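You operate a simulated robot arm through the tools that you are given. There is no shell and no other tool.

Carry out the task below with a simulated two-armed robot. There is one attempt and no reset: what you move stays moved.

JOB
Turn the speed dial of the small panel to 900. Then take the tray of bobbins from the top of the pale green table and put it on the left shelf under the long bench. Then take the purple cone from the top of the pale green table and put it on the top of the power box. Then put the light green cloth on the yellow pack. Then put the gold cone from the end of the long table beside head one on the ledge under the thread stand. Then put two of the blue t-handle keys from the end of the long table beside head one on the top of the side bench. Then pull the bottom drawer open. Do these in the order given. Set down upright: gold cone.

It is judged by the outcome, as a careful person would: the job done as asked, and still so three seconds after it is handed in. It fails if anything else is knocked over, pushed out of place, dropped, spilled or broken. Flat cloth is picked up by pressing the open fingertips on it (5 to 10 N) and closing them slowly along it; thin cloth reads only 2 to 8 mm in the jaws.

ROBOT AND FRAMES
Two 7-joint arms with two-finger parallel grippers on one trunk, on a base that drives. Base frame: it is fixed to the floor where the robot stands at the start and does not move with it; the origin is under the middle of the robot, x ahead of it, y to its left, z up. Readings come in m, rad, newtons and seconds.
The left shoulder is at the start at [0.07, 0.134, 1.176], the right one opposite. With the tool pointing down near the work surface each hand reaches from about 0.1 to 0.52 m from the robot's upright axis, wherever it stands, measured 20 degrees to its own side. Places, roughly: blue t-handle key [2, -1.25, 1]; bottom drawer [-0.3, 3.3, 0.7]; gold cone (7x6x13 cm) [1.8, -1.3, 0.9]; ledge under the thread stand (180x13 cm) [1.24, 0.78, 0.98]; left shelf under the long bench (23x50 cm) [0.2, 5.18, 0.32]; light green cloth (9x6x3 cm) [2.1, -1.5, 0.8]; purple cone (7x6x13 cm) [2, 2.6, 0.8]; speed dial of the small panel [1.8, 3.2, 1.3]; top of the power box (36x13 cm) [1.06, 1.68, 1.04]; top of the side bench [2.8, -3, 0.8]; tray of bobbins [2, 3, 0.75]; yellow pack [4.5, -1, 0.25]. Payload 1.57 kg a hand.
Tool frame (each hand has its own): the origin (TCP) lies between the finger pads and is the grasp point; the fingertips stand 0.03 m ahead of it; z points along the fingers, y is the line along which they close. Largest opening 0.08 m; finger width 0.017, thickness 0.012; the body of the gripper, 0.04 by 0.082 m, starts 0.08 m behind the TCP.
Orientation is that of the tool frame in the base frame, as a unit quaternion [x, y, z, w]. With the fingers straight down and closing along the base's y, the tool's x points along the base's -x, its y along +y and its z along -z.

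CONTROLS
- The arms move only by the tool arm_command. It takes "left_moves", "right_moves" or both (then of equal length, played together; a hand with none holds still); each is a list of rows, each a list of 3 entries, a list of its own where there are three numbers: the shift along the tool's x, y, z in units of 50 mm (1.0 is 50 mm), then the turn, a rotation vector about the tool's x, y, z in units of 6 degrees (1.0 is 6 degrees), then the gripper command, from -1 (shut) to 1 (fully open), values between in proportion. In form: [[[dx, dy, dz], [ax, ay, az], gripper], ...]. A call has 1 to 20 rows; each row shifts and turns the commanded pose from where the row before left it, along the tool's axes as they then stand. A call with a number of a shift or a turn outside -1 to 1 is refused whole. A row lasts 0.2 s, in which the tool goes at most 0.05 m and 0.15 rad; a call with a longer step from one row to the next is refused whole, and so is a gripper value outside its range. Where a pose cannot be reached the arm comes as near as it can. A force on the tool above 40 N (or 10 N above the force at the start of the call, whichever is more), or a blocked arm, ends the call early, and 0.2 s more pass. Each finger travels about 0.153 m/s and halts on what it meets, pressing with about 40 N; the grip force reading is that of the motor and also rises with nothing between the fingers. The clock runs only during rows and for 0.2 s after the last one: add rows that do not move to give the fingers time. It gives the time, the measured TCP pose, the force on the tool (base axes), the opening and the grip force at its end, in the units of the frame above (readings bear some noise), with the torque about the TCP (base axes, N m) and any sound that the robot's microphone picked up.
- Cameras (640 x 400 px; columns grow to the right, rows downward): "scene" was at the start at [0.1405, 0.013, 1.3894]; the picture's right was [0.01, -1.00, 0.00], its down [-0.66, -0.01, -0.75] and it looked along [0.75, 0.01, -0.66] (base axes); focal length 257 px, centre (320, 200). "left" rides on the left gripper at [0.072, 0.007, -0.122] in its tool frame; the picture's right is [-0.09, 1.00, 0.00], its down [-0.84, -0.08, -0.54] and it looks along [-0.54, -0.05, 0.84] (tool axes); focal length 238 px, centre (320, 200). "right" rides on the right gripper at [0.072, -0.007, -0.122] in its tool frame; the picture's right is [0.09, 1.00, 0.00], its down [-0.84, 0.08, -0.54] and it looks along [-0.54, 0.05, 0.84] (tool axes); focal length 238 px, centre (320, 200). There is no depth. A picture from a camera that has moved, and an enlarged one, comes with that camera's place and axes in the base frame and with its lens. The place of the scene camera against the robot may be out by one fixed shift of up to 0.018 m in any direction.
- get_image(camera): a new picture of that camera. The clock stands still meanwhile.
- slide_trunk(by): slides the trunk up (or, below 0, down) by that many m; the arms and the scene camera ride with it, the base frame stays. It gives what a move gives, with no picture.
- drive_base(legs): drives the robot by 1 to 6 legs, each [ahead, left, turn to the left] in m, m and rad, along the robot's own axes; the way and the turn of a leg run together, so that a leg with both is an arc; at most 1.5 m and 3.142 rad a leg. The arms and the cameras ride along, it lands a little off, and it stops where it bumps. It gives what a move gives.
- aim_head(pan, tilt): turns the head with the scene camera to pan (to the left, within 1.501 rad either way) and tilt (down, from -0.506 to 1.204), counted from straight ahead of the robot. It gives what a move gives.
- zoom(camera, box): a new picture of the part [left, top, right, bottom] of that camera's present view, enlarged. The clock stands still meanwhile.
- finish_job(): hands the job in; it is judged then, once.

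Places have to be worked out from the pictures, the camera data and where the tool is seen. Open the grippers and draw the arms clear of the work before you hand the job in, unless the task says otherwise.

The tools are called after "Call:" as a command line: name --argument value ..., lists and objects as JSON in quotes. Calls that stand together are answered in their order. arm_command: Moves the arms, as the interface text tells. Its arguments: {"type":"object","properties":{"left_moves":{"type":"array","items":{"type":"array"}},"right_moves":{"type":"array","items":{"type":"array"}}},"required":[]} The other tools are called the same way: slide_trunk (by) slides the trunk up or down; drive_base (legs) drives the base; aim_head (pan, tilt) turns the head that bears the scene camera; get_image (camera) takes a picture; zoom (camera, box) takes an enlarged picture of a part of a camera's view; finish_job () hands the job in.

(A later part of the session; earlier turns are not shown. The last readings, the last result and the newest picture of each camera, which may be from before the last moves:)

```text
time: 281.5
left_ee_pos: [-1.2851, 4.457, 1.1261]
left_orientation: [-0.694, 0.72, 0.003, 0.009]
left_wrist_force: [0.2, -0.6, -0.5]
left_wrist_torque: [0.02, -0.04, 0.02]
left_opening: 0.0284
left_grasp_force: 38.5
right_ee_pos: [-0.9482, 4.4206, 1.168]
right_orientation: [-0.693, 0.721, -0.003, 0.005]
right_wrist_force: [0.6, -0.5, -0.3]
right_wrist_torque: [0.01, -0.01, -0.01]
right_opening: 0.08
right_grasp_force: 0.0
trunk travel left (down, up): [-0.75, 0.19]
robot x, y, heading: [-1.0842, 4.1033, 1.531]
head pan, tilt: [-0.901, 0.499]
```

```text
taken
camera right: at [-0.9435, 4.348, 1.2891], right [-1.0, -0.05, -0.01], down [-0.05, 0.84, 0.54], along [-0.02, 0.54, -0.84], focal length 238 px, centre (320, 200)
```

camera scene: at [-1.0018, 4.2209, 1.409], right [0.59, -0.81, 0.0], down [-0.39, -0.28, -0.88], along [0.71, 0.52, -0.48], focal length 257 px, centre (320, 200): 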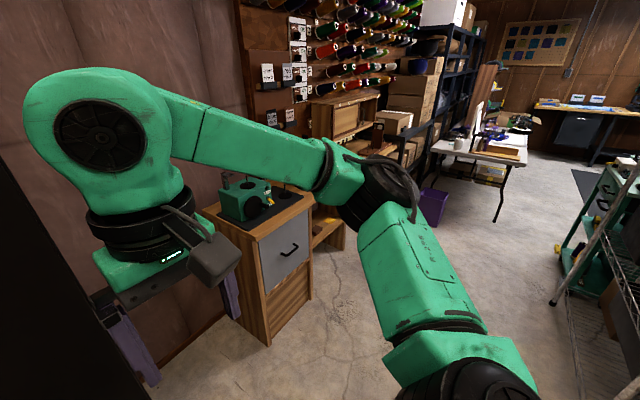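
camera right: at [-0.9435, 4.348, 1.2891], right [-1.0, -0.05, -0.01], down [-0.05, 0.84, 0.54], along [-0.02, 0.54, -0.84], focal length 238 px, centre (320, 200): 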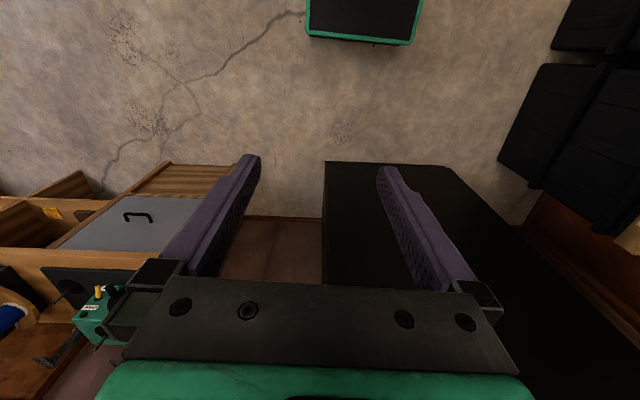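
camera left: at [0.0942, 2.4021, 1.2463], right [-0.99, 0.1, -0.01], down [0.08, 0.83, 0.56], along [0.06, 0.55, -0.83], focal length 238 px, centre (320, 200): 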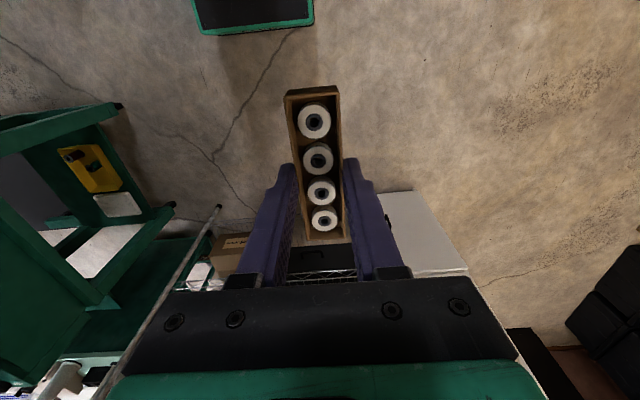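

The bench's pedestal with a gray drawer is on the left and open shelves follow to its right. I move right along the bench for a direct view of the left shelf.

Call:
drive_base --legs '[[0, 0, 0.04], [0.05, -1.1, 0]]'

Call:
aim_head --pan -0.2 --tilt 0.75

Call:
get_image --camera "scene"

Call:
get_image --camera "right"

Call:
get_image --camera "left"

```text
time: 287.5
left_ee_pos: [-0.2144, 4.5037, 1.1262]
left_orientation: [0.711, -0.703, -0.002, -0.009]
left_wrist_force: [0.8, 0.6, 0.1]
left_wrist_torque: [-0.03, -0.01, 0.0]
left_opening: 0.0285
left_grasp_force: 38.4
right_ee_pos: [0.1249, 4.4829, 1.1675]
right_orientation: [0.71, -0.704, 0.003, -0.004]
right_wrist_force: [0.0, -0.6, 0.4]
right_wrist_torque: [0.02, 0.0, 0.03]
right_opening: 0.0802
right_grasp_force: 0.0
trunk travel left (down, up): [-0.75, 0.19]
robot x, y, heading: [0.0033, 4.1609, 1.578]
head pan, tilt: [-0.901, 0.499]
```

```text
time: 288.6
left_ee_pos: [-0.2127, 4.504, 1.1259]
left_orientation: [0.711, -0.704, -0.002, -0.009]
left_wrist_force: [-0.5, 0.0, 0.4]
left_wrist_torque: [-0.01, -0.02, -0.03]
left_opening: 0.0284
left_grasp_force: 38.5
right_ee_pos: [0.1259, 4.4836, 1.1673]
right_orientation: [0.71, -0.705, 0.002, -0.004]
right_wrist_force: [0.4, 0.6, 0.9]
right_wrist_torque: [-0.02, -0.02, 0.01]
right_opening: 0.0802
right_grasp_force: 0.0
trunk travel left (down, up): [-0.75, 0.19]
robot x, y, heading: [0.0063, 4.1615, 1.579]
head pan, tilt: [-0.201, 0.75]
```

```text
taken
camera scene: at [0.0266, 4.3053, 1.387], right [0.98, -0.19, 0.0], down [-0.13, -0.67, -0.73], along [0.14, 0.72, -0.68], focal length 257 px, centre (320, 200)
```

scene: 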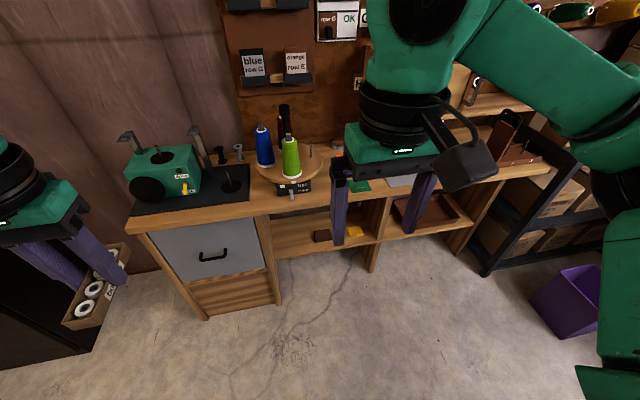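

```text
taken
camera right: at [0.1334, 4.4109, 1.289], right [-0.99, -0.1, -0.01], down [-0.09, 0.84, 0.54], along [-0.05, 0.54, -0.84], focal length 238 px, centre (320, 200)
```

right: 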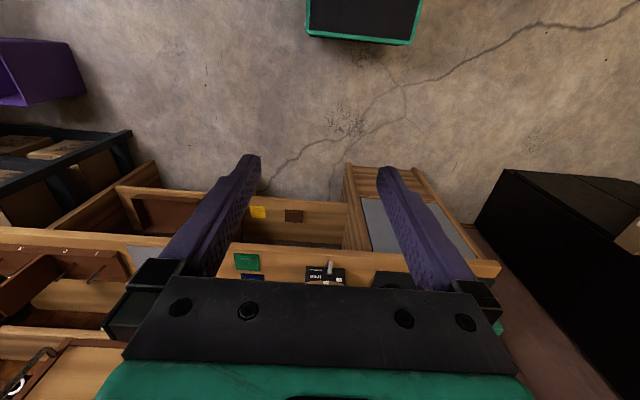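

```text
taken
camera left: at [-0.2201, 4.4306, 1.2463], right [-1.0, 0.08, -0.01], down [0.06, 0.83, 0.56], along [0.05, 0.55, -0.83], focal length 238 px, centre (320, 200)
```

left: 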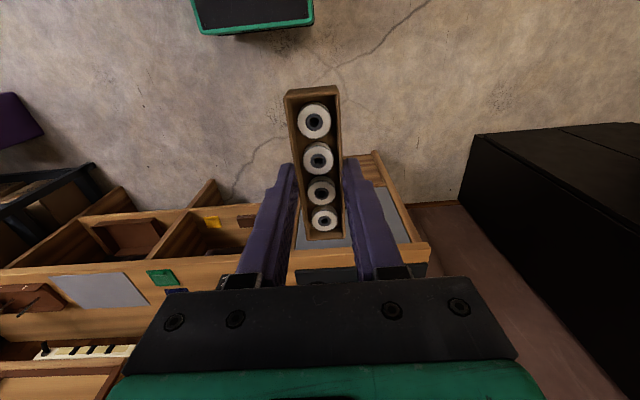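

The left shelf (between pedestal at x≈-0.07 and divider at x≈0.5) holds a small brown box and a yellow item near its front. I zoom to see the free space.

Call:
zoom --camera "scene" --box '[250, 180, 410, 280]'

Call:
zoom --camera "right" --box '[190, 160, 382, 280]'

```text
4.00 times, centred on (330, 230) of scene
camera zoom: at [0.0266, 4.3053, 1.387], right [0.98, -0.19, 0.0], down [-0.13, -0.67, -0.73], along [0.14, 0.72, -0.68], focal length 1027 px, centre (280, 80)
```

zoom: 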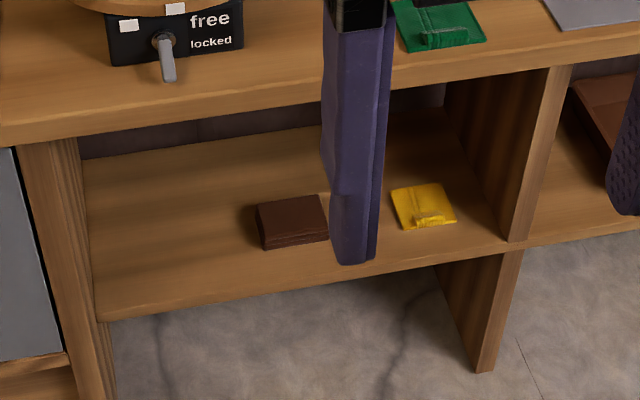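

```text
3.33 times, centred on (286, 220) of right
camera zoom: at [0.1334, 4.4109, 1.289], right [-0.99, -0.1, -0.01], down [-0.09, 0.84, 0.54], along [-0.05, 0.54, -0.84], focal length 794 px, centre (433, 133)
```

zoom: 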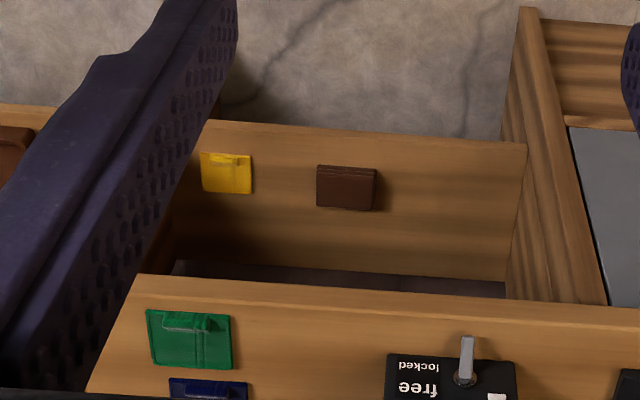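

The left half of the shelf (x≈-0.06…0.15, front edge y≈5.03, z≈0.34) is free; the small brown box and yellow card stay to the right. I pull the right hand back and lower the trunk fully so the arm can slip under the bench top level.

Call:
arm_command --right_moves '[[[0.9, 0, 0], [0, 0, 0], 1], [[0.9, 0, 0], [0, 0, 0], 1], [[0, 0, 0], [0, 0, 0], 1]]'

Call:
slide_trunk --by -0.72

Call:
aim_head --pan 0.0 --tilt 0.3

Call:
get_image --camera "scene"

Call:
get_image --camera "left"

```text
time: 289.4
left_ee_pos: [-0.2133, 4.5052, 1.1256]
left_orientation: [0.711, -0.703, -0.002, -0.008]
left_wrist_force: [-0.5, 1.0, 0.0]
left_wrist_torque: [-0.02, 0.02, -0.01]
left_opening: 0.0284
left_grasp_force: 38.5
right_ee_pos: [0.1288, 4.3925, 1.1682]
right_orientation: [0.709, -0.705, 0.004, -0.003]
right_wrist_force: [0.9, -0.1, -0.5]
right_wrist_torque: [-0.05, 0.0, 0.01]
right_opening: 0.0799
right_grasp_force: 0.1
trunk travel left (down, up): [-0.75, 0.19]
robot x, y, heading: [0.0069, 4.1585, 1.578]
head pan, tilt: [-0.201, 0.75]
```

```text
refused: -0.72 is not a number from -0.4 to 0.4
```

```text
time: 290.3
left_ee_pos: [-0.2127, 4.5034, 1.1259]
left_orientation: [0.711, -0.703, -0.003, -0.008]
left_wrist_force: [0.5, -0.2, 0.3]
left_wrist_torque: [0.02, -0.01, 0.0]
left_opening: 0.0285
left_grasp_force: 38.6
right_ee_pos: [0.128, 4.3922, 1.1671]
right_orientation: [0.71, -0.704, 0.003, -0.004]
right_wrist_force: [0.4, 0.5, 0.2]
right_wrist_torque: [-0.01, -0.01, 0.0]
right_opening: 0.08
right_grasp_force: 0.0
trunk travel left (down, up): [-0.75, 0.19]
robot x, y, heading: [0.006, 4.1588, 1.578]
head pan, tilt: [0.0, 0.3]
```

```text
taken
camera scene: at [0.01, 4.3171, 1.4273], right [1.0, 0.01, 0.0], down [0.0, -0.3, -0.96], along [-0.01, 0.95, -0.3], focal length 257 px, centre (320, 200)
```

scene: 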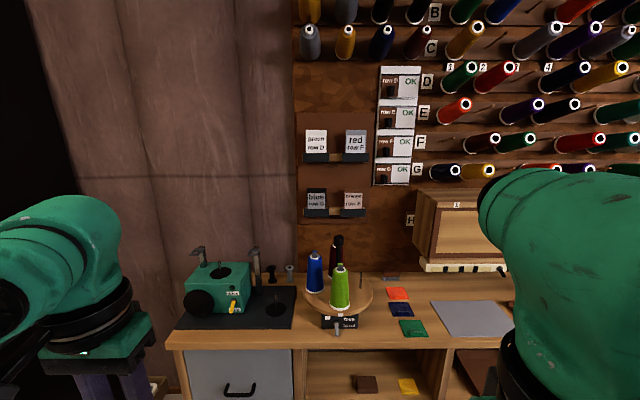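

```text
taken
camera left: at [-0.2199, 4.4304, 1.2464], right [-1.0, 0.08, -0.01], down [0.06, 0.83, 0.56], along [0.05, 0.55, -0.83], focal length 238 px, centre (320, 200)
```

left: 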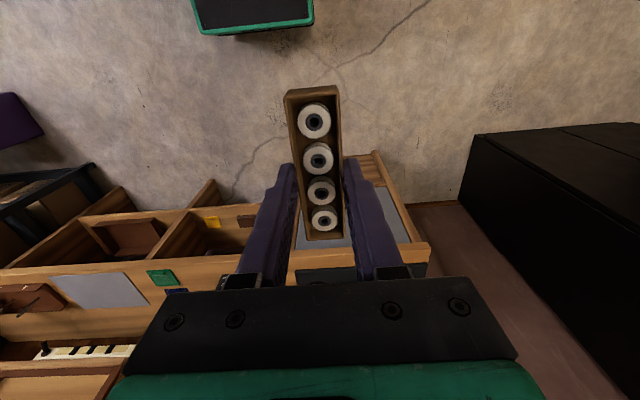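

The trunk moves at most 0.4 m per call. I lower it in two steps, and look from the lower height.

Call:
slide_trunk --by -0.36

Call:
slide_trunk --by -0.36

Call:
aim_head --pan 0.0 --tilt 0.2

Call:
get_image --camera "scene"

Call:
get_image --camera "left"

```text
time: 293.8
left_ee_pos: [-0.213, 4.5039, 0.7648]
left_orientation: [0.711, -0.703, -0.002, -0.009]
left_wrist_force: [0.1, 0.1, 0.8]
left_wrist_torque: [0.03, 0.01, 0.0]
left_opening: 0.0286
left_grasp_force: 38.4
right_ee_pos: [0.1284, 4.3921, 0.8092]
right_orientation: [0.71, -0.705, 0.003, -0.004]
right_wrist_force: [0.5, -0.3, 0.4]
right_wrist_torque: [0.0, -0.01, 0.01]
right_opening: 0.0799
right_grasp_force: 0.1
trunk travel left (down, up): [-0.39, 0.55]
robot x, y, heading: [0.004, 4.1606, 1.577]
head pan, tilt: [0.0, 0.3]
```

```text
time: 297.3
left_ee_pos: [-0.2123, 4.504, 0.4048]
left_orientation: [0.711, -0.703, -0.002, -0.009]
left_wrist_force: [-0.9, 0.7, -0.6]
left_wrist_torque: [-0.05, 0.0, 0.01]
left_opening: 0.0285
left_grasp_force: 38.5
right_ee_pos: [0.1282, 4.3931, 0.448]
right_orientation: [0.709, -0.705, 0.004, -0.005]
right_wrist_force: [-0.2, 0.6, 0.0]
right_wrist_torque: [0.03, -0.01, 0.0]
right_opening: 0.0799
right_grasp_force: 0.1
trunk travel left (down, up): [-0.03, 0.91]
robot x, y, heading: [0.0043, 4.1627, 1.576]
head pan, tilt: [0.0, 0.3]
```

```text
time: 297.9
left_ee_pos: [-0.2136, 4.5044, 0.4051]
left_orientation: [0.711, -0.703, -0.003, -0.009]
left_wrist_force: [0.8, 1.0, -1.1]
left_wrist_torque: [0.0, 0.01, -0.01]
left_opening: 0.0286
left_grasp_force: 38.7
right_ee_pos: [0.1279, 4.3916, 0.4484]
right_orientation: [0.709, -0.705, 0.003, -0.004]
right_wrist_force: [0.0, 0.4, -0.5]
right_wrist_torque: [-0.01, 0.0, 0.04]
right_opening: 0.08
right_grasp_force: 0.1
trunk travel left (down, up): [-0.03, 0.91]
robot x, y, heading: [0.0071, 4.1633, 1.576]
head pan, tilt: [0.0, 0.201]
```

```text
taken
camera scene: at [0.01, 4.3171, 0.7166], right [1.0, 0.01, 0.0], down [0.0, -0.2, -0.98], along [-0.01, 0.98, -0.2], focal length 257 px, centre (320, 200)
```

scene: 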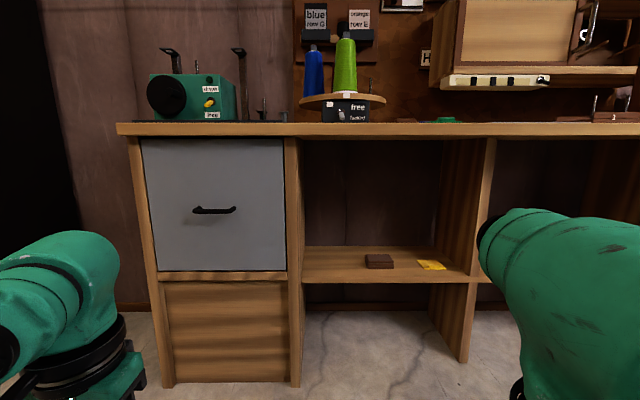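

```text
taken
camera left: at [-0.22, 4.4305, 0.5263], right [-1.0, 0.08, -0.01], down [0.06, 0.83, 0.56], along [0.05, 0.55, -0.83], focal length 238 px, centre (320, 200)
```

left: 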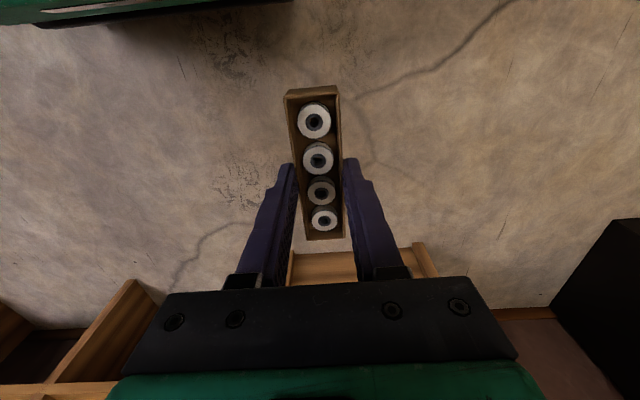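

Now I see the bench squarely: shelf spans x≈-0.06…0.44, top z≈0.34, front y≈5.04; the tray's bottom is at z≈0.37. I extend the left hand forward and further left so its elbow will stay clear of the pedestal, then shift the base right.

Call:
arm_command --left_moves '[[[-0.36, 0.52, 0], [0, 0, 0], -0.5], [[-0.36, 0.52, 0], [0, 0, 0], -0.5], [[-0.36, 0.52, 0], [0, 0, 0], -0.5], [[-0.36, 0.52, 0], [0, 0, 0], -0.5], [[-0.36, 0.52, 0], [0, 0, 0], -0.5], [[0, 0, 0], [0, 0, 0], -0.5]]'

Call:
drive_base --legs '[[0, -0.39, 0]]'

Call:
aim_head --pan 0.5 --tilt 0.4

Call:
get_image --camera "scene"

Call:
get_image --camera "left"

```text
time: 299.4
left_ee_pos: [-0.3449, 4.593, 0.4078]
left_orientation: [0.711, -0.703, -0.002, -0.009]
left_wrist_force: [-0.4, 0.0, -0.1]
left_wrist_torque: [0.04, 0.06, 0.01]
left_opening: 0.0287
left_grasp_force: 38.3
right_ee_pos: [0.127, 4.3913, 0.4484]
right_orientation: [0.71, -0.704, 0.003, -0.004]
right_wrist_force: [-0.6, 0.0, 0.1]
right_wrist_torque: [0.04, 0.02, -0.01]
right_opening: 0.0799
right_grasp_force: 0.0
trunk travel left (down, up): [-0.03, 0.91]
robot x, y, heading: [0.0053, 4.1614, 1.577]
head pan, tilt: [0.0, 0.201]
```

```text
time: 301.8
left_ee_pos: [0.0522, 4.5969, 0.4062]
left_orientation: [0.711, -0.704, -0.002, -0.009]
left_wrist_force: [0.5, -0.7, 0.7]
left_wrist_torque: [-0.02, 0.02, 0.0]
left_opening: 0.0286
left_grasp_force: 39.0
right_ee_pos: [0.5236, 4.3949, 0.4499]
right_orientation: [0.709, -0.705, 0.003, -0.004]
right_wrist_force: [-0.1, -0.2, -0.7]
right_wrist_torque: [-0.01, -0.02, -0.02]
right_opening: 0.08
right_grasp_force: 0.1
trunk travel left (down, up): [-0.03, 0.91]
robot x, y, heading: [0.4024, 4.1665, 1.582]
head pan, tilt: [0.0, 0.201]
```

```text
time: 302.8
left_ee_pos: [0.0523, 4.5963, 0.4057]
left_orientation: [0.711, -0.703, -0.003, -0.008]
left_wrist_force: [0.2, 0.3, -0.2]
left_wrist_torque: [0.01, 0.01, -0.01]
left_opening: 0.0283
left_grasp_force: 39.0
right_ee_pos: [0.5236, 4.3955, 0.4483]
right_orientation: [0.71, -0.705, 0.003, -0.004]
right_wrist_force: [-0.5, 0.4, 0.1]
right_wrist_torque: [0.04, -0.01, 0.0]
right_opening: 0.08
right_grasp_force: 0.2
trunk travel left (down, up): [-0.03, 0.91]
robot x, y, heading: [0.4018, 4.1641, 1.58]
head pan, tilt: [0.499, 0.4]
```

```text
taken
camera scene: at [0.3618, 4.308, 0.6982], right [0.88, 0.48, 0.0], down [0.19, -0.34, -0.92], along [-0.45, 0.81, -0.39], focal length 257 px, centre (320, 200)
```

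scene: 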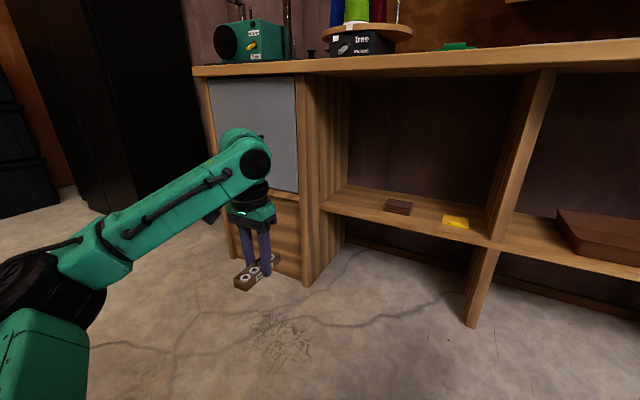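

```text
taken
camera left: at [0.0449, 4.5229, 0.5268], right [-1.0, 0.08, -0.01], down [0.06, 0.83, 0.56], along [0.05, 0.55, -0.83], focal length 238 px, centre (320, 200)
```

left: 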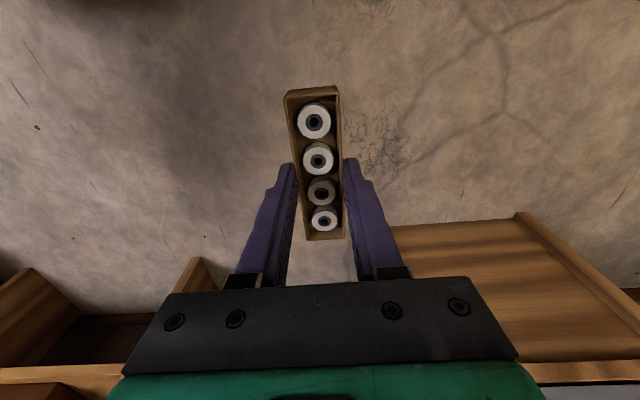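

The left elbow would come too close to the pedestal there. Placing in the clear gap between the brown box and yellow card (x≈0.29) lets the whole arm enter the open bay. I bring the hand back inward, shift the base right, and move closer to measure the gap.

Call:
arm_command --left_moves '[[[0, -0.56, 0], [0, 0, 0], -0.5], [[0, -0.56, 0], [0, 0, 0], -0.5], [[0, -0.56, 0], [0, 0, 0], -0.5], [[0, -0.56, 0], [0, 0, 0], -0.5], [[0, -0.56, 0], [0, 0, 0], -0.5], [[0, 0, 0], [0, 0, 0], -0.5]]'

Call:
drive_base --legs '[[0, -0.09, -0.008], [0.2, 0, 0]]'

Call:
aim_head --pan 0.3 --tilt 0.5

Call:
get_image --camera "scene"

Call:
get_image --camera "left"

Call:
get_image --camera "right"

```text
time: 304.2
left_ee_pos: [0.1916, 4.598, 0.4077]
left_orientation: [0.711, -0.703, -0.002, -0.009]
left_wrist_force: [0.1, 0.3, -0.3]
left_wrist_torque: [-0.05, -0.01, 0.02]
left_opening: 0.0285
left_grasp_force: 38.5
right_ee_pos: [0.5237, 4.3953, 0.449]
right_orientation: [0.709, -0.705, 0.003, -0.005]
right_wrist_force: [-0.2, -0.8, 0.2]
right_wrist_torque: [-0.03, 0.01, 0.04]
right_opening: 0.0799
right_grasp_force: 0.0
trunk travel left (down, up): [-0.03, 0.91]
robot x, y, heading: [0.3988, 4.1635, 1.575]
head pan, tilt: [0.499, 0.4]
```

```text
time: 306.5
left_ee_pos: [0.286, 4.8039, 0.4079]
left_orientation: [0.707, -0.707, -0.003, -0.008]
left_wrist_force: [-0.6, 0.1, -1.1]
left_wrist_torque: [0.02, 0.01, 0.04]
left_opening: 0.0287
left_grasp_force: 39.0
right_ee_pos: [0.6162, 4.5978, 0.4482]
right_orientation: [-0.706, 0.708, -0.003, 0.004]
right_wrist_force: [0.5, -0.2, 0.6]
right_wrist_torque: [0.01, 0.02, 0.02]
right_opening: 0.0803
right_grasp_force: 0.1
trunk travel left (down, up): [-0.03, 0.91]
robot x, y, heading: [0.4911, 4.372, 1.565]
head pan, tilt: [0.499, 0.4]
```

```text
time: 307.2
left_ee_pos: [0.2859, 4.8049, 0.4086]
left_orientation: [0.708, -0.707, -0.003, -0.008]
left_wrist_force: [1.3, -0.2, -0.8]
left_wrist_torque: [0.01, 0.04, -0.02]
left_opening: 0.0284
left_grasp_force: 39.0
right_ee_pos: [0.6169, 4.5987, 0.4477]
right_orientation: [-0.707, 0.707, -0.003, 0.005]
right_wrist_force: [-0.1, 0.1, -0.4]
right_wrist_torque: [-0.01, 0.0, 0.0]
right_opening: 0.0802
right_grasp_force: 0.1
trunk travel left (down, up): [-0.03, 0.91]
robot x, y, heading: [0.4922, 4.3695, 1.571]
head pan, tilt: [0.3, 0.499]
```

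```text
taken
camera scene: at [0.4711, 4.5184, 0.689], right [0.96, 0.29, 0.0], down [0.14, -0.46, -0.88], along [-0.26, 0.84, -0.48], focal length 257 px, centre (320, 200)
```

scene: 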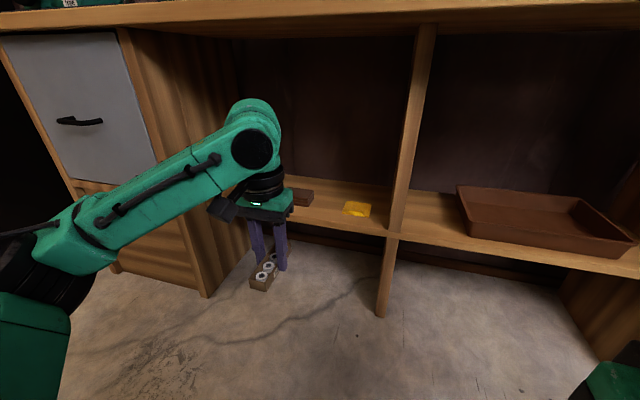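

```text
taken
camera left: at [0.2781, 4.7306, 0.5278], right [-1.0, 0.09, -0.01], down [0.07, 0.83, 0.56], along [0.06, 0.55, -0.83], focal length 238 px, centre (320, 200)
```

left: 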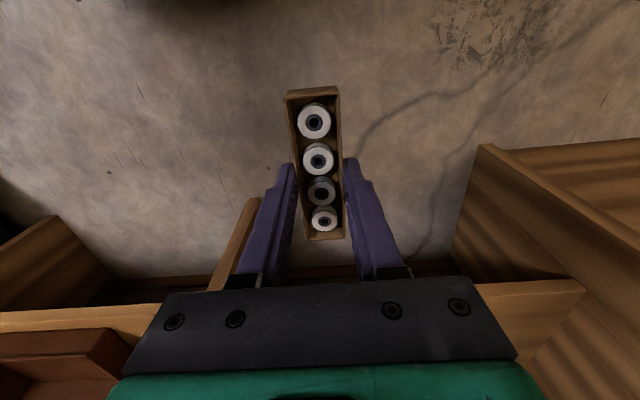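

```text
taken
camera right: at [0.6237, 4.5261, 0.5697], right [-1.0, -0.09, -0.01], down [-0.08, 0.84, 0.54], along [-0.04, 0.54, -0.84], focal length 238 px, centre (320, 200)
```

right: 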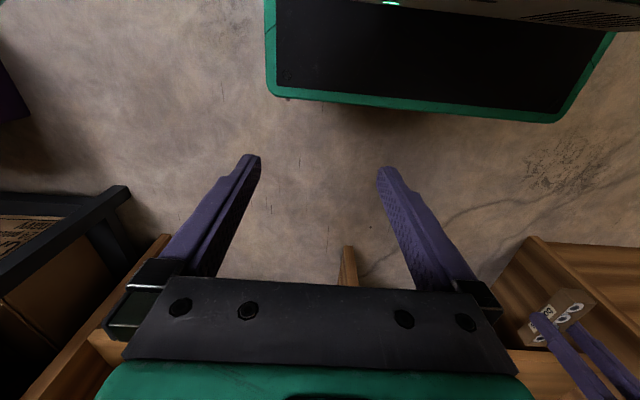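

The gap is x≈0.245–0.34 and the hand is at x=0.286 with the tray bottom 3 cm above the shelf. I drive ahead 0.2 m and check alignment before the last bit.

Call:
drive_base --legs '[[0.2, -0.005, 0]]'

Call:
get_image --camera "left"

Call:
get_image --camera "scene"

```text
time: 308.8
left_ee_pos: [0.2922, 5.0051, 0.4076]
left_orientation: [-0.707, 0.707, 0.002, 0.009]
left_wrist_force: [-1.0, 0.3, -0.4]
left_wrist_torque: [-0.03, 0.0, -0.06]
left_opening: 0.0285
left_grasp_force: 38.5
right_ee_pos: [0.6229, 4.7983, 0.4476]
right_orientation: [-0.704, 0.71, -0.003, 0.005]
right_wrist_force: [-0.6, 0.1, -0.1]
right_wrist_torque: [-0.01, 0.0, -0.02]
right_opening: 0.08
right_grasp_force: 0.1
trunk travel left (down, up): [-0.03, 0.91]
robot x, y, heading: [0.4966, 4.5705, 1.563]
head pan, tilt: [0.3, 0.499]
```

```text
taken
camera left: at [0.2849, 4.9318, 0.5278], right [-1.0, 0.09, -0.01], down [0.07, 0.83, 0.56], along [0.06, 0.55, -0.83], focal length 238 px, centre (320, 200)
```

left: 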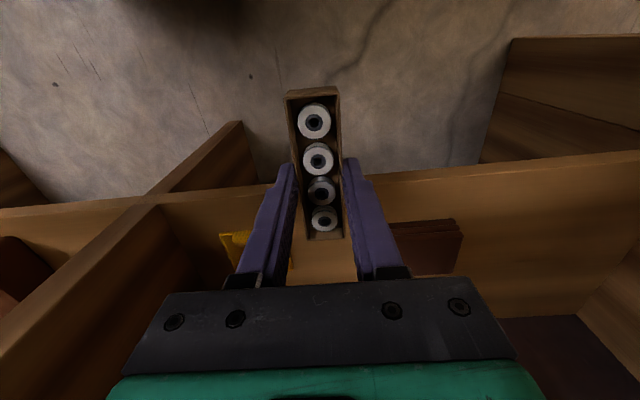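

```text
taken
camera scene: at [0.4772, 4.719, 0.689], right [0.96, 0.29, 0.0], down [0.14, -0.46, -0.88], along [-0.26, 0.84, -0.48], focal length 257 px, centre (320, 200)
```

scene: 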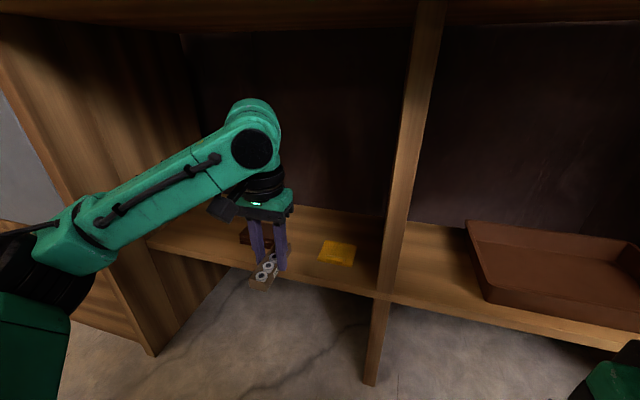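

The gap is confirmed (x≈0.24–0.337, shelf front y≈5.043). I drive the last 0.125 m in.

Call:
drive_base --legs '[[0.125, 0.005, 0.006]]'

Call:
get_image --camera "left"

Call:
get_image --camera "scene"

```text
time: 310.1
left_ee_pos: [0.2854, 5.1258, 0.4071]
left_orientation: [0.708, -0.706, -0.002, -0.009]
left_wrist_force: [-0.1, -0.2, 0.0]
left_wrist_torque: [0.0, -0.02, 0.01]
left_opening: 0.0285
left_grasp_force: 38.4
right_ee_pos: [0.6176, 4.9207, 0.4486]
right_orientation: [0.708, -0.706, 0.004, -0.004]
right_wrist_force: [-0.9, -0.7, -0.1]
right_wrist_torque: [-0.01, -0.03, -0.06]
right_opening: 0.0801
right_grasp_force: 0.1
trunk travel left (down, up): [-0.03, 0.91]
robot x, y, heading: [0.4945, 4.6914, 1.576]
head pan, tilt: [0.3, 0.499]
```

```text
taken
camera left: at [0.2778, 5.0524, 0.5278], right [-1.0, 0.09, -0.01], down [0.07, 0.83, 0.56], along [0.05, 0.55, -0.83], focal length 238 px, centre (320, 200)
```

left: 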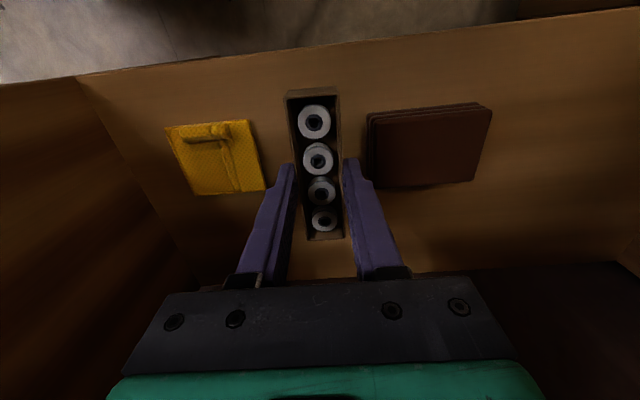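

```text
taken
camera scene: at [0.4716, 4.8409, 0.689], right [0.95, 0.3, 0.0], down [0.14, -0.46, -0.88], along [-0.26, 0.84, -0.48], focal length 257 px, centre (320, 200)
```

scene: 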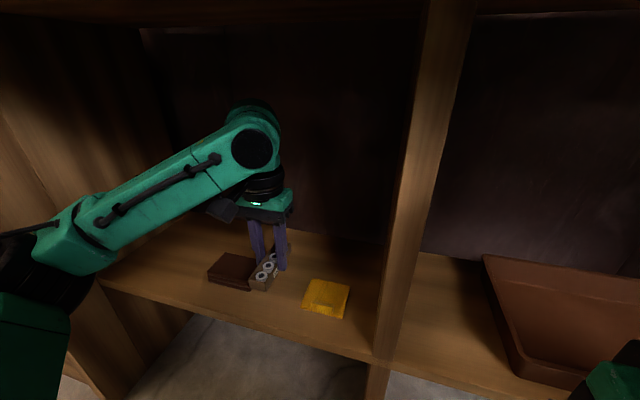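

Good view: brown edge x≈0.2495, yellow edge x≈0.336, gap centre 0.293. I shift 7 mm right and lower the tray by 26 mm, then feel for contact in small steps.

Call:
arm_command --left_moves '[[[0, -0.15, 0], [0, 0, 0], -0.5], [[0, 0, 0.18], [0, 0, 0], -0.5], [[0, 0, 0.18], [0, 0, 0], -0.5], [[0, 0, 0.16], [0, 0, 0], -0.5], [[0, 0, 0], [0, 0, 0], -0.5]]'

Call:
zoom --camera "scene" --box '[200, 220, 360, 320]'

```text
time: 311.3
left_ee_pos: [0.2929, 5.1271, 0.3816]
left_orientation: [0.708, -0.706, -0.003, -0.009]
left_wrist_force: [-0.1, 1.5, -0.1]
left_wrist_torque: [-0.02, 0.02, 0.02]
left_opening: 0.0285
left_grasp_force: 38.4
right_ee_pos: [0.6175, 4.9217, 0.4477]
right_orientation: [0.708, -0.706, 0.003, -0.004]
right_wrist_force: [0.3, -1.1, -0.3]
right_wrist_torque: [0.02, -0.01, -0.02]
right_opening: 0.08
right_grasp_force: 0.0
trunk travel left (down, up): [-0.03, 0.91]
robot x, y, heading: [0.4954, 4.6954, 1.573]
head pan, tilt: [0.3, 0.499]
```

```text
4.00 times, centred on (280, 270) of scene
camera zoom: at [0.4715, 4.8409, 0.689], right [0.95, 0.3, 0.0], down [0.14, -0.46, -0.88], along [-0.26, 0.84, -0.48], focal length 1027 px, centre (480, -80)
```

zoom: 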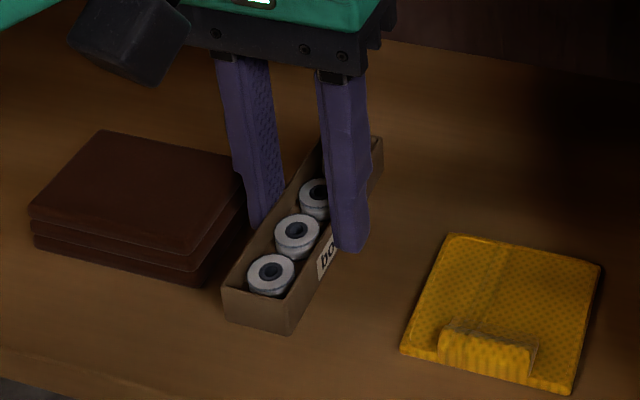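

The tray is just above the shelf. I lower in 2–3 mm steps and watch the vertical force.

Call:
arm_command --left_moves '[[[0, 0, 0.05], [0, 0, 0], -0.5], [[0, 0, 0.05], [0, 0, 0], -0.5], [[0, 0, 0.04], [0, 0, 0], -0.5]]'

```text
time: 312.1
left_ee_pos: [0.2928, 5.1266, 0.3745]
left_orientation: [0.708, -0.706, -0.002, -0.009]
left_wrist_force: [0.0, -0.1, -0.5]
left_wrist_torque: [0.0, 0.01, -0.01]
left_opening: 0.0284
left_grasp_force: 38.3
right_ee_pos: [0.617, 4.9203, 0.448]
right_orientation: [0.708, -0.706, 0.003, -0.004]
right_wrist_force: [-0.6, 0.0, -0.2]
right_wrist_torque: [0.0, -0.02, 0.01]
right_opening: 0.0801
right_grasp_force: 0.0
trunk travel left (down, up): [-0.03, 0.91]
robot x, y, heading: [0.4919, 4.6932, 1.574]
head pan, tilt: [0.3, 0.499]
```

No contact yet at TCP z=0.3745. I continue in 2 mm steps.

Call:
arm_command --left_moves '[[[0, 0, 0.04], [0, 0, 0], -0.5], [[0, 0, 0.04], [0, 0, 0], -0.5]]'

Call:
zoom --camera "scene" --box '[200, 220, 360, 320]'

```text
time: 312.7
left_ee_pos: [0.2929, 5.1263, 0.3711]
left_orientation: [0.708, -0.706, -0.002, -0.009]
left_wrist_force: [-0.3, -0.2, -0.7]
left_wrist_torque: [-0.01, 0.02, -0.01]
left_opening: 0.0288
left_grasp_force: 38.0
right_ee_pos: [0.6163, 4.9213, 0.4479]
right_orientation: [0.708, -0.707, 0.003, -0.004]
right_wrist_force: [0.1, 0.6, 0.9]
right_wrist_torque: [0.0, 0.02, -0.01]
right_opening: 0.0802
right_grasp_force: 0.0
trunk travel left (down, up): [-0.03, 0.91]
robot x, y, heading: [0.4934, 4.6907, 1.572]
head pan, tilt: [0.3, 0.499]
```

```text
4.00 times, centred on (280, 270) of scene
camera zoom: at [0.4716, 4.8409, 0.689], right [0.95, 0.3, 0.0], down [0.14, -0.46, -0.88], along [-0.26, 0.84, -0.48], focal length 1027 px, centre (480, -80)
```

zoom: 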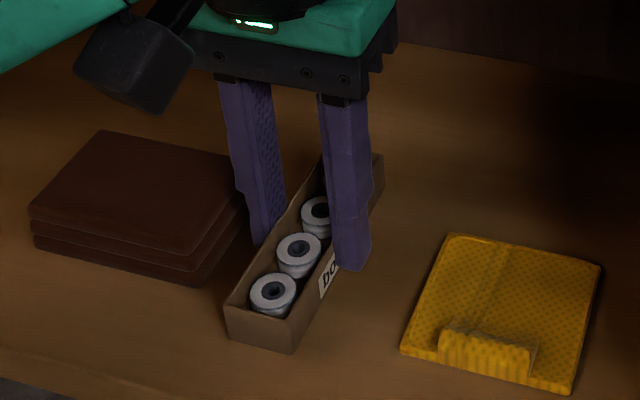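

Still free. I go on 6 mm more in small steps.

Call:
arm_command --left_moves '[[[0, 0, 0.04], [0, 0, 0], -0.5], [[0, 0, 0.04], [0, 0, 0], -0.5], [[0, 0, 0.04], [0, 0, 0], -0.5]]'

```text
time: 313.5
left_ee_pos: [0.293, 5.1258, 0.3648]
left_orientation: [0.708, -0.706, -0.002, -0.009]
left_wrist_force: [-0.1, -0.2, -0.7]
left_wrist_torque: [0.0, 0.03, 0.02]
left_opening: 0.0289
left_grasp_force: 38.7
right_ee_pos: [0.6176, 4.9192, 0.4475]
right_orientation: [0.708, -0.707, 0.003, -0.004]
right_wrist_force: [0.2, 0.0, -0.5]
right_wrist_torque: [0.0, 0.02, 0.0]
right_opening: 0.08
right_grasp_force: 0.0
trunk travel left (down, up): [-0.03, 0.91]
robot x, y, heading: [0.4945, 4.693, 1.573]
head pan, tilt: [0.3, 0.499]
```

No contact at 0.3648. Another 6 mm in steps.

Call:
arm_command --left_moves '[[[0, 0, 0.04], [0, 0, 0], -0.5], [[0, 0, 0.04], [0, 0, 0], -0.5], [[0, 0, 0.04], [0, 0, 0], -0.5]]'

Call:
zoom --camera "scene" --box '[200, 220, 360, 320]'

```text
time: 314.3
left_ee_pos: [0.2932, 5.1262, 0.3579]
left_orientation: [0.708, -0.706, -0.003, -0.009]
left_wrist_force: [-0.1, 0.4, 0.3]
left_wrist_torque: [0.02, 0.0, 0.03]
left_opening: 0.0284
left_grasp_force: 38.7
right_ee_pos: [0.6174, 4.9207, 0.4474]
right_orientation: [0.708, -0.706, 0.003, -0.005]
right_wrist_force: [-0.2, -0.8, 0.5]
right_wrist_torque: [-0.01, -0.04, 0.02]
right_opening: 0.0799
right_grasp_force: 0.0
trunk travel left (down, up): [-0.03, 0.91]
robot x, y, heading: [0.492, 4.6898, 1.568]
head pan, tilt: [0.3, 0.499]
```

```text
4.00 times, centred on (280, 270) of scene
camera zoom: at [0.4716, 4.8409, 0.689], right [0.95, 0.3, 0.0], down [0.14, -0.46, -0.88], along [-0.26, 0.84, -0.48], focal length 1027 px, centre (480, -80)
```

zoom: 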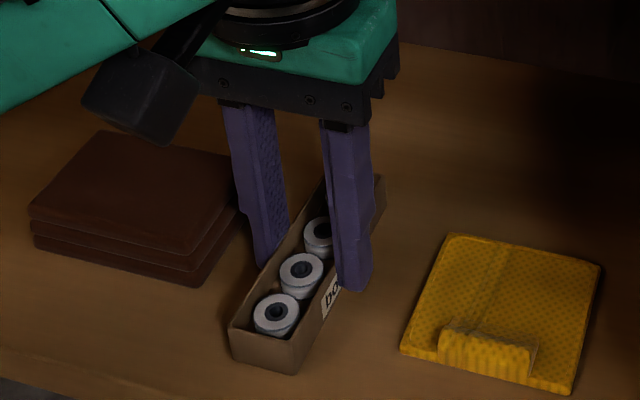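

Close now. I continue with 2 mm steps.

Call:
arm_command --left_moves '[[[0, 0, 0.04], [0, 0, 0], -0.5], [[0, 0, 0.04], [0, 0, 0], -0.5]]'

```text
time: 314.9
left_ee_pos: [0.2933, 5.127, 0.3551]
left_orientation: [0.708, -0.706, -0.004, -0.009]
left_wrist_force: [-0.3, 0.2, 0.0]
left_wrist_torque: [0.02, 0.0, -0.01]
left_opening: 0.0285
left_grasp_force: 38.1
right_ee_pos: [0.6168, 4.921, 0.4484]
right_orientation: [0.708, -0.706, 0.004, -0.004]
right_wrist_force: [-0.7, -0.4, -0.5]
right_wrist_torque: [-0.02, 0.0, 0.01]
right_opening: 0.0801
right_grasp_force: 0.1
trunk travel left (down, up): [-0.03, 0.91]
robot x, y, heading: [0.49, 4.692, 1.57]
head pan, tilt: [0.3, 0.499]
```

I continue with 2 mm steps.

Call:
arm_command --left_moves '[[[0, 0, 0.04], [0, 0, 0], -0.5], [[0, 0, 0.04], [0, 0, 0], -0.5]]'

Call:
zoom --camera "scene" --box '[200, 220, 360, 320]'

```text
time: 315.5
left_ee_pos: [0.2933, 5.1266, 0.3544]
left_orientation: [0.709, -0.705, -0.006, -0.012]
left_wrist_force: [-1.9, -1.1, 26.5]
left_wrist_torque: [-0.88, 0.15, -0.03]
left_opening: 0.0285
left_grasp_force: 39.3
right_ee_pos: [0.618, 4.9199, 0.4477]
right_orientation: [0.708, -0.706, 0.001, -0.005]
right_wrist_force: [-0.2, 0.1, 0.1]
right_wrist_torque: [0.01, -0.03, 0.01]
right_opening: 0.08
right_grasp_force: 0.1
trunk travel left (down, up): [-0.03, 0.91]
robot x, y, heading: [0.4899, 4.6902, 1.572]
head pan, tilt: [0.3, 0.499]
```

```text
4.00 times, centred on (280, 270) of scene
camera zoom: at [0.4724, 4.839, 0.6899], right [0.95, 0.3, 0.0], down [0.14, -0.45, -0.88], along [-0.26, 0.84, -0.48], focal length 1027 px, centre (480, -80)
```

zoom: 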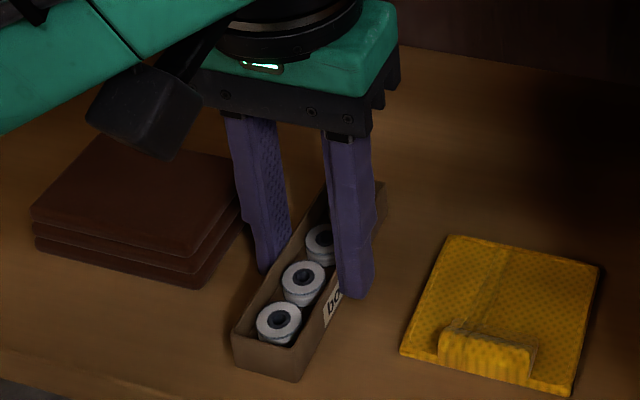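

Contact at z=0.3544 (26 N). I ease up 3 mm to relieve the push, then open the fingers only to about 44 mm.

Call:
arm_command --left_moves '[[[0, 0, -0.05], [0, 0, 0], -0.5], [[0, 0, 0], [0, 0, 0], -0.2], [[0, 0, 0], [0, 0, 0], 0.0], [[0, 0, 0], [0, 0, 0], 0.1], [[0, 0, 0], [0, 0, 0], 0.1]]'

Call:
get_image --camera "left"

Call:
zoom --camera "scene" --box '[200, 220, 360, 320]'

```text
time: 316.7
left_ee_pos: [0.2935, 5.1269, 0.3527]
left_orientation: [0.709, -0.705, -0.003, -0.008]
left_wrist_force: [0.2, -0.3, -0.6]
left_wrist_torque: [-0.02, 0.01, -0.02]
left_opening: 0.0438
left_grasp_force: 0.0
right_ee_pos: [0.616, 4.921, 0.4479]
right_orientation: [0.707, -0.707, 0.004, -0.005]
right_wrist_force: [0.0, 0.9, -0.7]
right_wrist_torque: [0.03, 0.03, -0.01]
right_opening: 0.0801
right_grasp_force: 0.1
trunk travel left (down, up): [-0.03, 0.91]
robot x, y, heading: [0.4947, 4.6938, 1.573]
head pan, tilt: [0.3, 0.499]
```

```text
taken
camera left: at [0.286, 5.0535, 0.4729], right [-1.0, 0.09, -0.01], down [0.07, 0.83, 0.56], along [0.05, 0.55, -0.83], focal length 238 px, centre (320, 200)
```

left: 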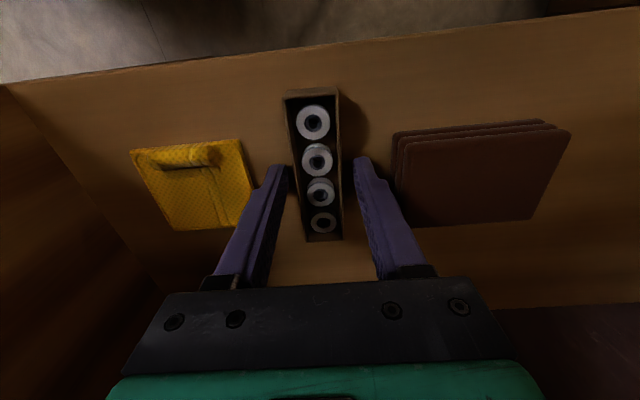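

```text
4.00 times, centred on (280, 270) of scene
camera zoom: at [0.4715, 4.8409, 0.6889], right [0.95, 0.3, 0.0], down [0.14, -0.46, -0.88], along [-0.26, 0.84, -0.48], focal length 1027 px, centre (480, -80)
```

zoom: 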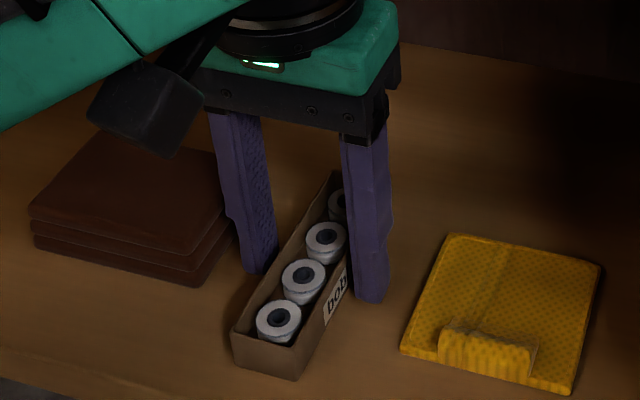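

The tray stands on the shelf, clear of its neighbours. I lift the open hand straight up 55 mm, then back the robot out.

Call:
arm_command --left_moves '[[[0, 0, -0.2], [0, 0, 0], 0.1], [[0, 0, -0.3], [0, 0, 0], 0.1], [[0, 0, -0.3], [0, 0, 0], 0.1], [[0, 0, -0.3], [0, 0, 0], 0.1], [[0, 0, 0], [0, 0, 0], 0.1]]'

Call:
drive_base --legs '[[-0.5, 0, 0]]'

Call:
get_image --camera "scene"

Call:
zoom --camera "scene" --box '[240, 130, 440, 255]'

```text
time: 317.9
left_ee_pos: [0.2934, 5.1261, 0.4085]
left_orientation: [0.709, -0.705, -0.003, -0.009]
left_wrist_force: [1.4, 0.0, -0.2]
left_wrist_torque: [-0.01, 0.02, 0.0]
left_opening: 0.0443
left_grasp_force: 0.1
right_ee_pos: [0.6164, 4.9205, 0.4484]
right_orientation: [0.708, -0.706, 0.003, -0.005]
right_wrist_force: [1.2, -0.8, 0.7]
right_wrist_torque: [0.01, 0.0, 0.01]
right_opening: 0.0801
right_grasp_force: 0.0
trunk travel left (down, up): [-0.03, 0.91]
robot x, y, heading: [0.4901, 4.6929, 1.57]
head pan, tilt: [0.3, 0.499]
```

```text
time: 320.8
left_ee_pos: [0.2945, 4.6284, 0.4077]
left_orientation: [0.709, -0.705, -0.002, -0.009]
left_wrist_force: [-0.7, 0.4, 0.7]
left_wrist_torque: [0.02, 0.02, 0.06]
left_opening: 0.0439
left_grasp_force: 0.0
right_ee_pos: [0.617, 4.4238, 0.4481]
right_orientation: [0.709, -0.706, 0.003, -0.005]
right_wrist_force: [-0.3, -0.1, 0.2]
right_wrist_torque: [-0.02, 0.03, 0.03]
right_opening: 0.08
right_grasp_force: 0.0
trunk travel left (down, up): [-0.03, 0.91]
robot x, y, heading: [0.4902, 4.1944, 1.576]
head pan, tilt: [0.3, 0.499]
```

```text
taken
camera scene: at [0.4726, 4.3432, 0.689], right [0.95, 0.3, 0.0], down [0.14, -0.46, -0.88], along [-0.26, 0.84, -0.48], focal length 257 px, centre (320, 200)
```

scene: 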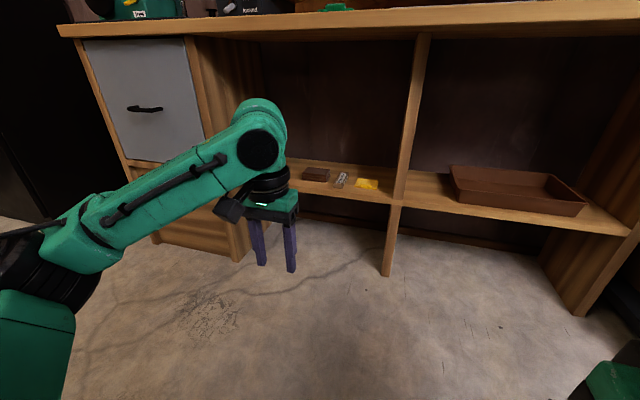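

```text
3.20 times, centred on (340, 192) of scene
camera zoom: at [0.4726, 4.3432, 0.689], right [0.95, 0.3, 0.0], down [0.14, -0.46, -0.88], along [-0.26, 0.84, -0.48], focal length 822 px, centre (256, 224)
```

zoom: 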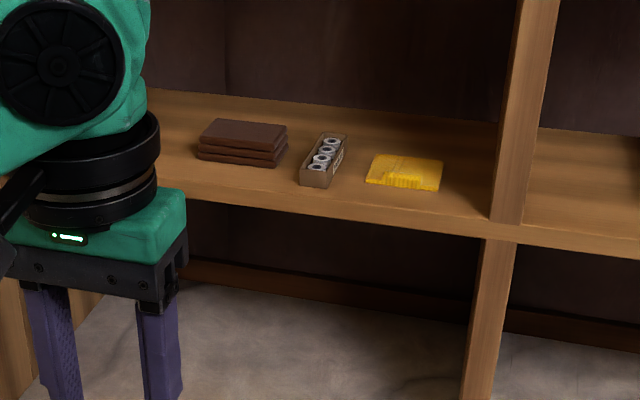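

The tray is placed. I raise the trunk back up and look east (+x) from here to judge the passage between the cart and the white table.

Call:
slide_trunk --by 0.36

Call:
slide_trunk --by 0.36

Call:
aim_head --pan -1.45 --tilt 0.55

Call:
get_image --camera "scene"

Call:
get_image --camera "right"

```text
time: 324.3
left_ee_pos: [0.2939, 4.6287, 0.768]
left_orientation: [0.71, -0.705, -0.002, -0.008]
left_wrist_force: [0.1, 0.2, 1.0]
left_wrist_torque: [0.0, 0.0, 0.0]
left_opening: 0.0438
left_grasp_force: 0.1
right_ee_pos: [0.6171, 4.4236, 0.8075]
right_orientation: [0.708, -0.706, 0.003, -0.004]
right_wrist_force: [0.6, -0.4, -0.5]
right_wrist_torque: [-0.01, -0.05, 0.02]
right_opening: 0.08
right_grasp_force: 0.0
trunk travel left (down, up): [-0.39, 0.55]
robot x, y, heading: [0.4954, 4.1919, 1.572]
head pan, tilt: [0.3, 0.499]
```

```text
time: 327.8
left_ee_pos: [0.2939, 4.6282, 1.1278]
left_orientation: [0.708, -0.706, -0.003, -0.008]
left_wrist_force: [0.4, 0.5, -0.3]
left_wrist_torque: [0.03, -0.01, -0.02]
left_opening: 0.0442
left_grasp_force: 0.1
right_ee_pos: [0.6177, 4.4231, 1.1669]
right_orientation: [0.708, -0.706, 0.003, -0.005]
right_wrist_force: [0.0, -0.2, 0.4]
right_wrist_torque: [-0.03, -0.02, 0.02]
right_opening: 0.08
right_grasp_force: 0.1
trunk travel left (down, up): [-0.75, 0.19]
robot x, y, heading: [0.4952, 4.1905, 1.574]
head pan, tilt: [0.3, 0.499]
```

```text
time: 329.6
left_ee_pos: [0.2947, 4.6287, 1.1279]
left_orientation: [0.709, -0.705, -0.003, -0.009]
left_wrist_force: [-0.1, 0.1, 0.0]
left_wrist_torque: [0.02, 0.0, 0.03]
left_opening: 0.0439
left_grasp_force: 0.1
right_ee_pos: [0.617, 4.4234, 1.1684]
right_orientation: [0.709, -0.706, 0.004, -0.005]
right_wrist_force: [-0.2, -0.1, 0.0]
right_wrist_torque: [-0.03, 0.0, 0.0]
right_opening: 0.08
right_grasp_force: 0.2
trunk travel left (down, up): [-0.75, 0.19]
robot x, y, heading: [0.4914, 4.1893, 1.575]
head pan, tilt: [-1.45, 0.55]
```

```text
taken
camera scene: at [0.5888, 4.2676, 1.4044], right [0.12, -0.99, 0.0], down [-0.52, -0.06, -0.85], along [0.85, 0.11, -0.52], focal length 257 px, centre (320, 200)
```

scene: 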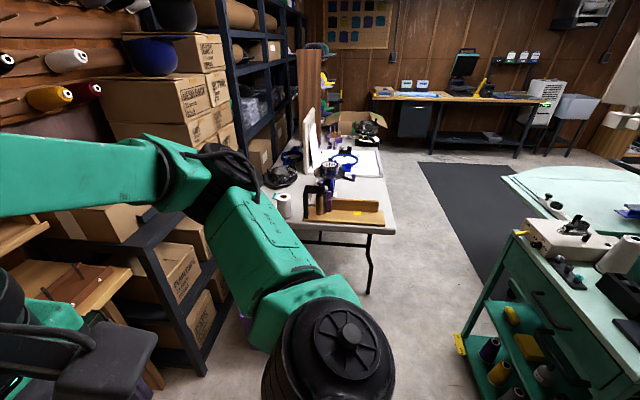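

```text
taken
camera right: at [0.625, 4.3517, 1.2897], right [-1.0, -0.09, -0.01], down [-0.09, 0.84, 0.54], along [-0.04, 0.54, -0.84], focal length 238 px, centre (320, 200)
```

right: 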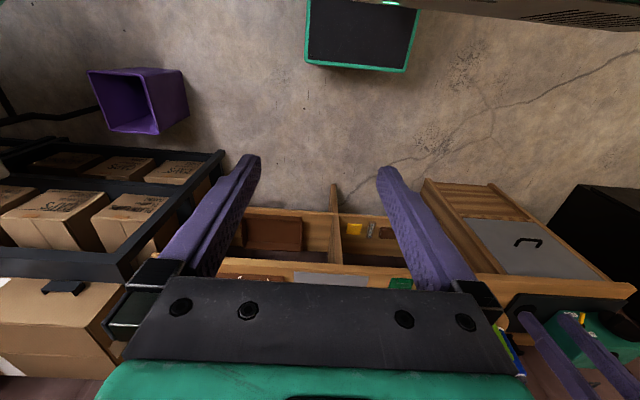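

The passage between the cart and table is too tight for my 0.4 m base, so I take the long way back. I extend the right hand to its travelling pose and drive left, then back out beside the cabinet.

Call:
arm_command --right_moves '[[[-0.9, 0, 0], [0, 0, 0], 1], [[-0.9, 0, 0], [0, 0, 0], 1], [[0, 0, 0], [0, 0, 0], 1]]'

Call:
drive_base --legs '[[0, 1.45, 0], [0, 0.17, 0], [-1.45, 0, 0], [-0.27, 0, 0]]'

```text
time: 330.4
left_ee_pos: [0.294, 4.6272, 1.1296]
left_orientation: [0.708, -0.706, -0.003, -0.009]
left_wrist_force: [-0.1, -0.6, -0.2]
left_wrist_torque: [0.03, -0.05, 0.04]
left_opening: 0.0443
left_grasp_force: 0.0
right_ee_pos: [0.6195, 4.5154, 1.1661]
right_orientation: [0.708, -0.706, 0.003, -0.005]
right_wrist_force: [-0.4, -0.4, 0.4]
right_wrist_torque: [0.02, 0.01, -0.01]
right_opening: 0.0801
right_grasp_force: 0.1
trunk travel left (down, up): [-0.75, 0.19]
robot x, y, heading: [0.499, 4.1927, 1.573]
head pan, tilt: [-1.45, 0.55]
```

```text
time: 347.0
left_ee_pos: [-1.3364, 2.8979, 1.1276]
left_orientation: [-0.7, 0.714, 0.001, 0.008]
left_wrist_force: [0.5, 0.2, 0.0]
left_wrist_torque: [-0.01, 0.02, 0.03]
left_opening: 0.0441
left_grasp_force: 0.1
right_ee_pos: [-1.0179, 2.7768, 1.1657]
right_orientation: [-0.698, 0.716, -0.004, 0.004]
right_wrist_force: [0.4, 0.1, 0.0]
right_wrist_torque: [0.0, -0.03, 0.02]
right_opening: 0.0799
right_grasp_force: 0.0
trunk travel left (down, up): [-0.75, 0.19]
robot x, y, heading: [-1.1505, 2.4562, 1.545]
head pan, tilt: [-1.45, 0.55]
```

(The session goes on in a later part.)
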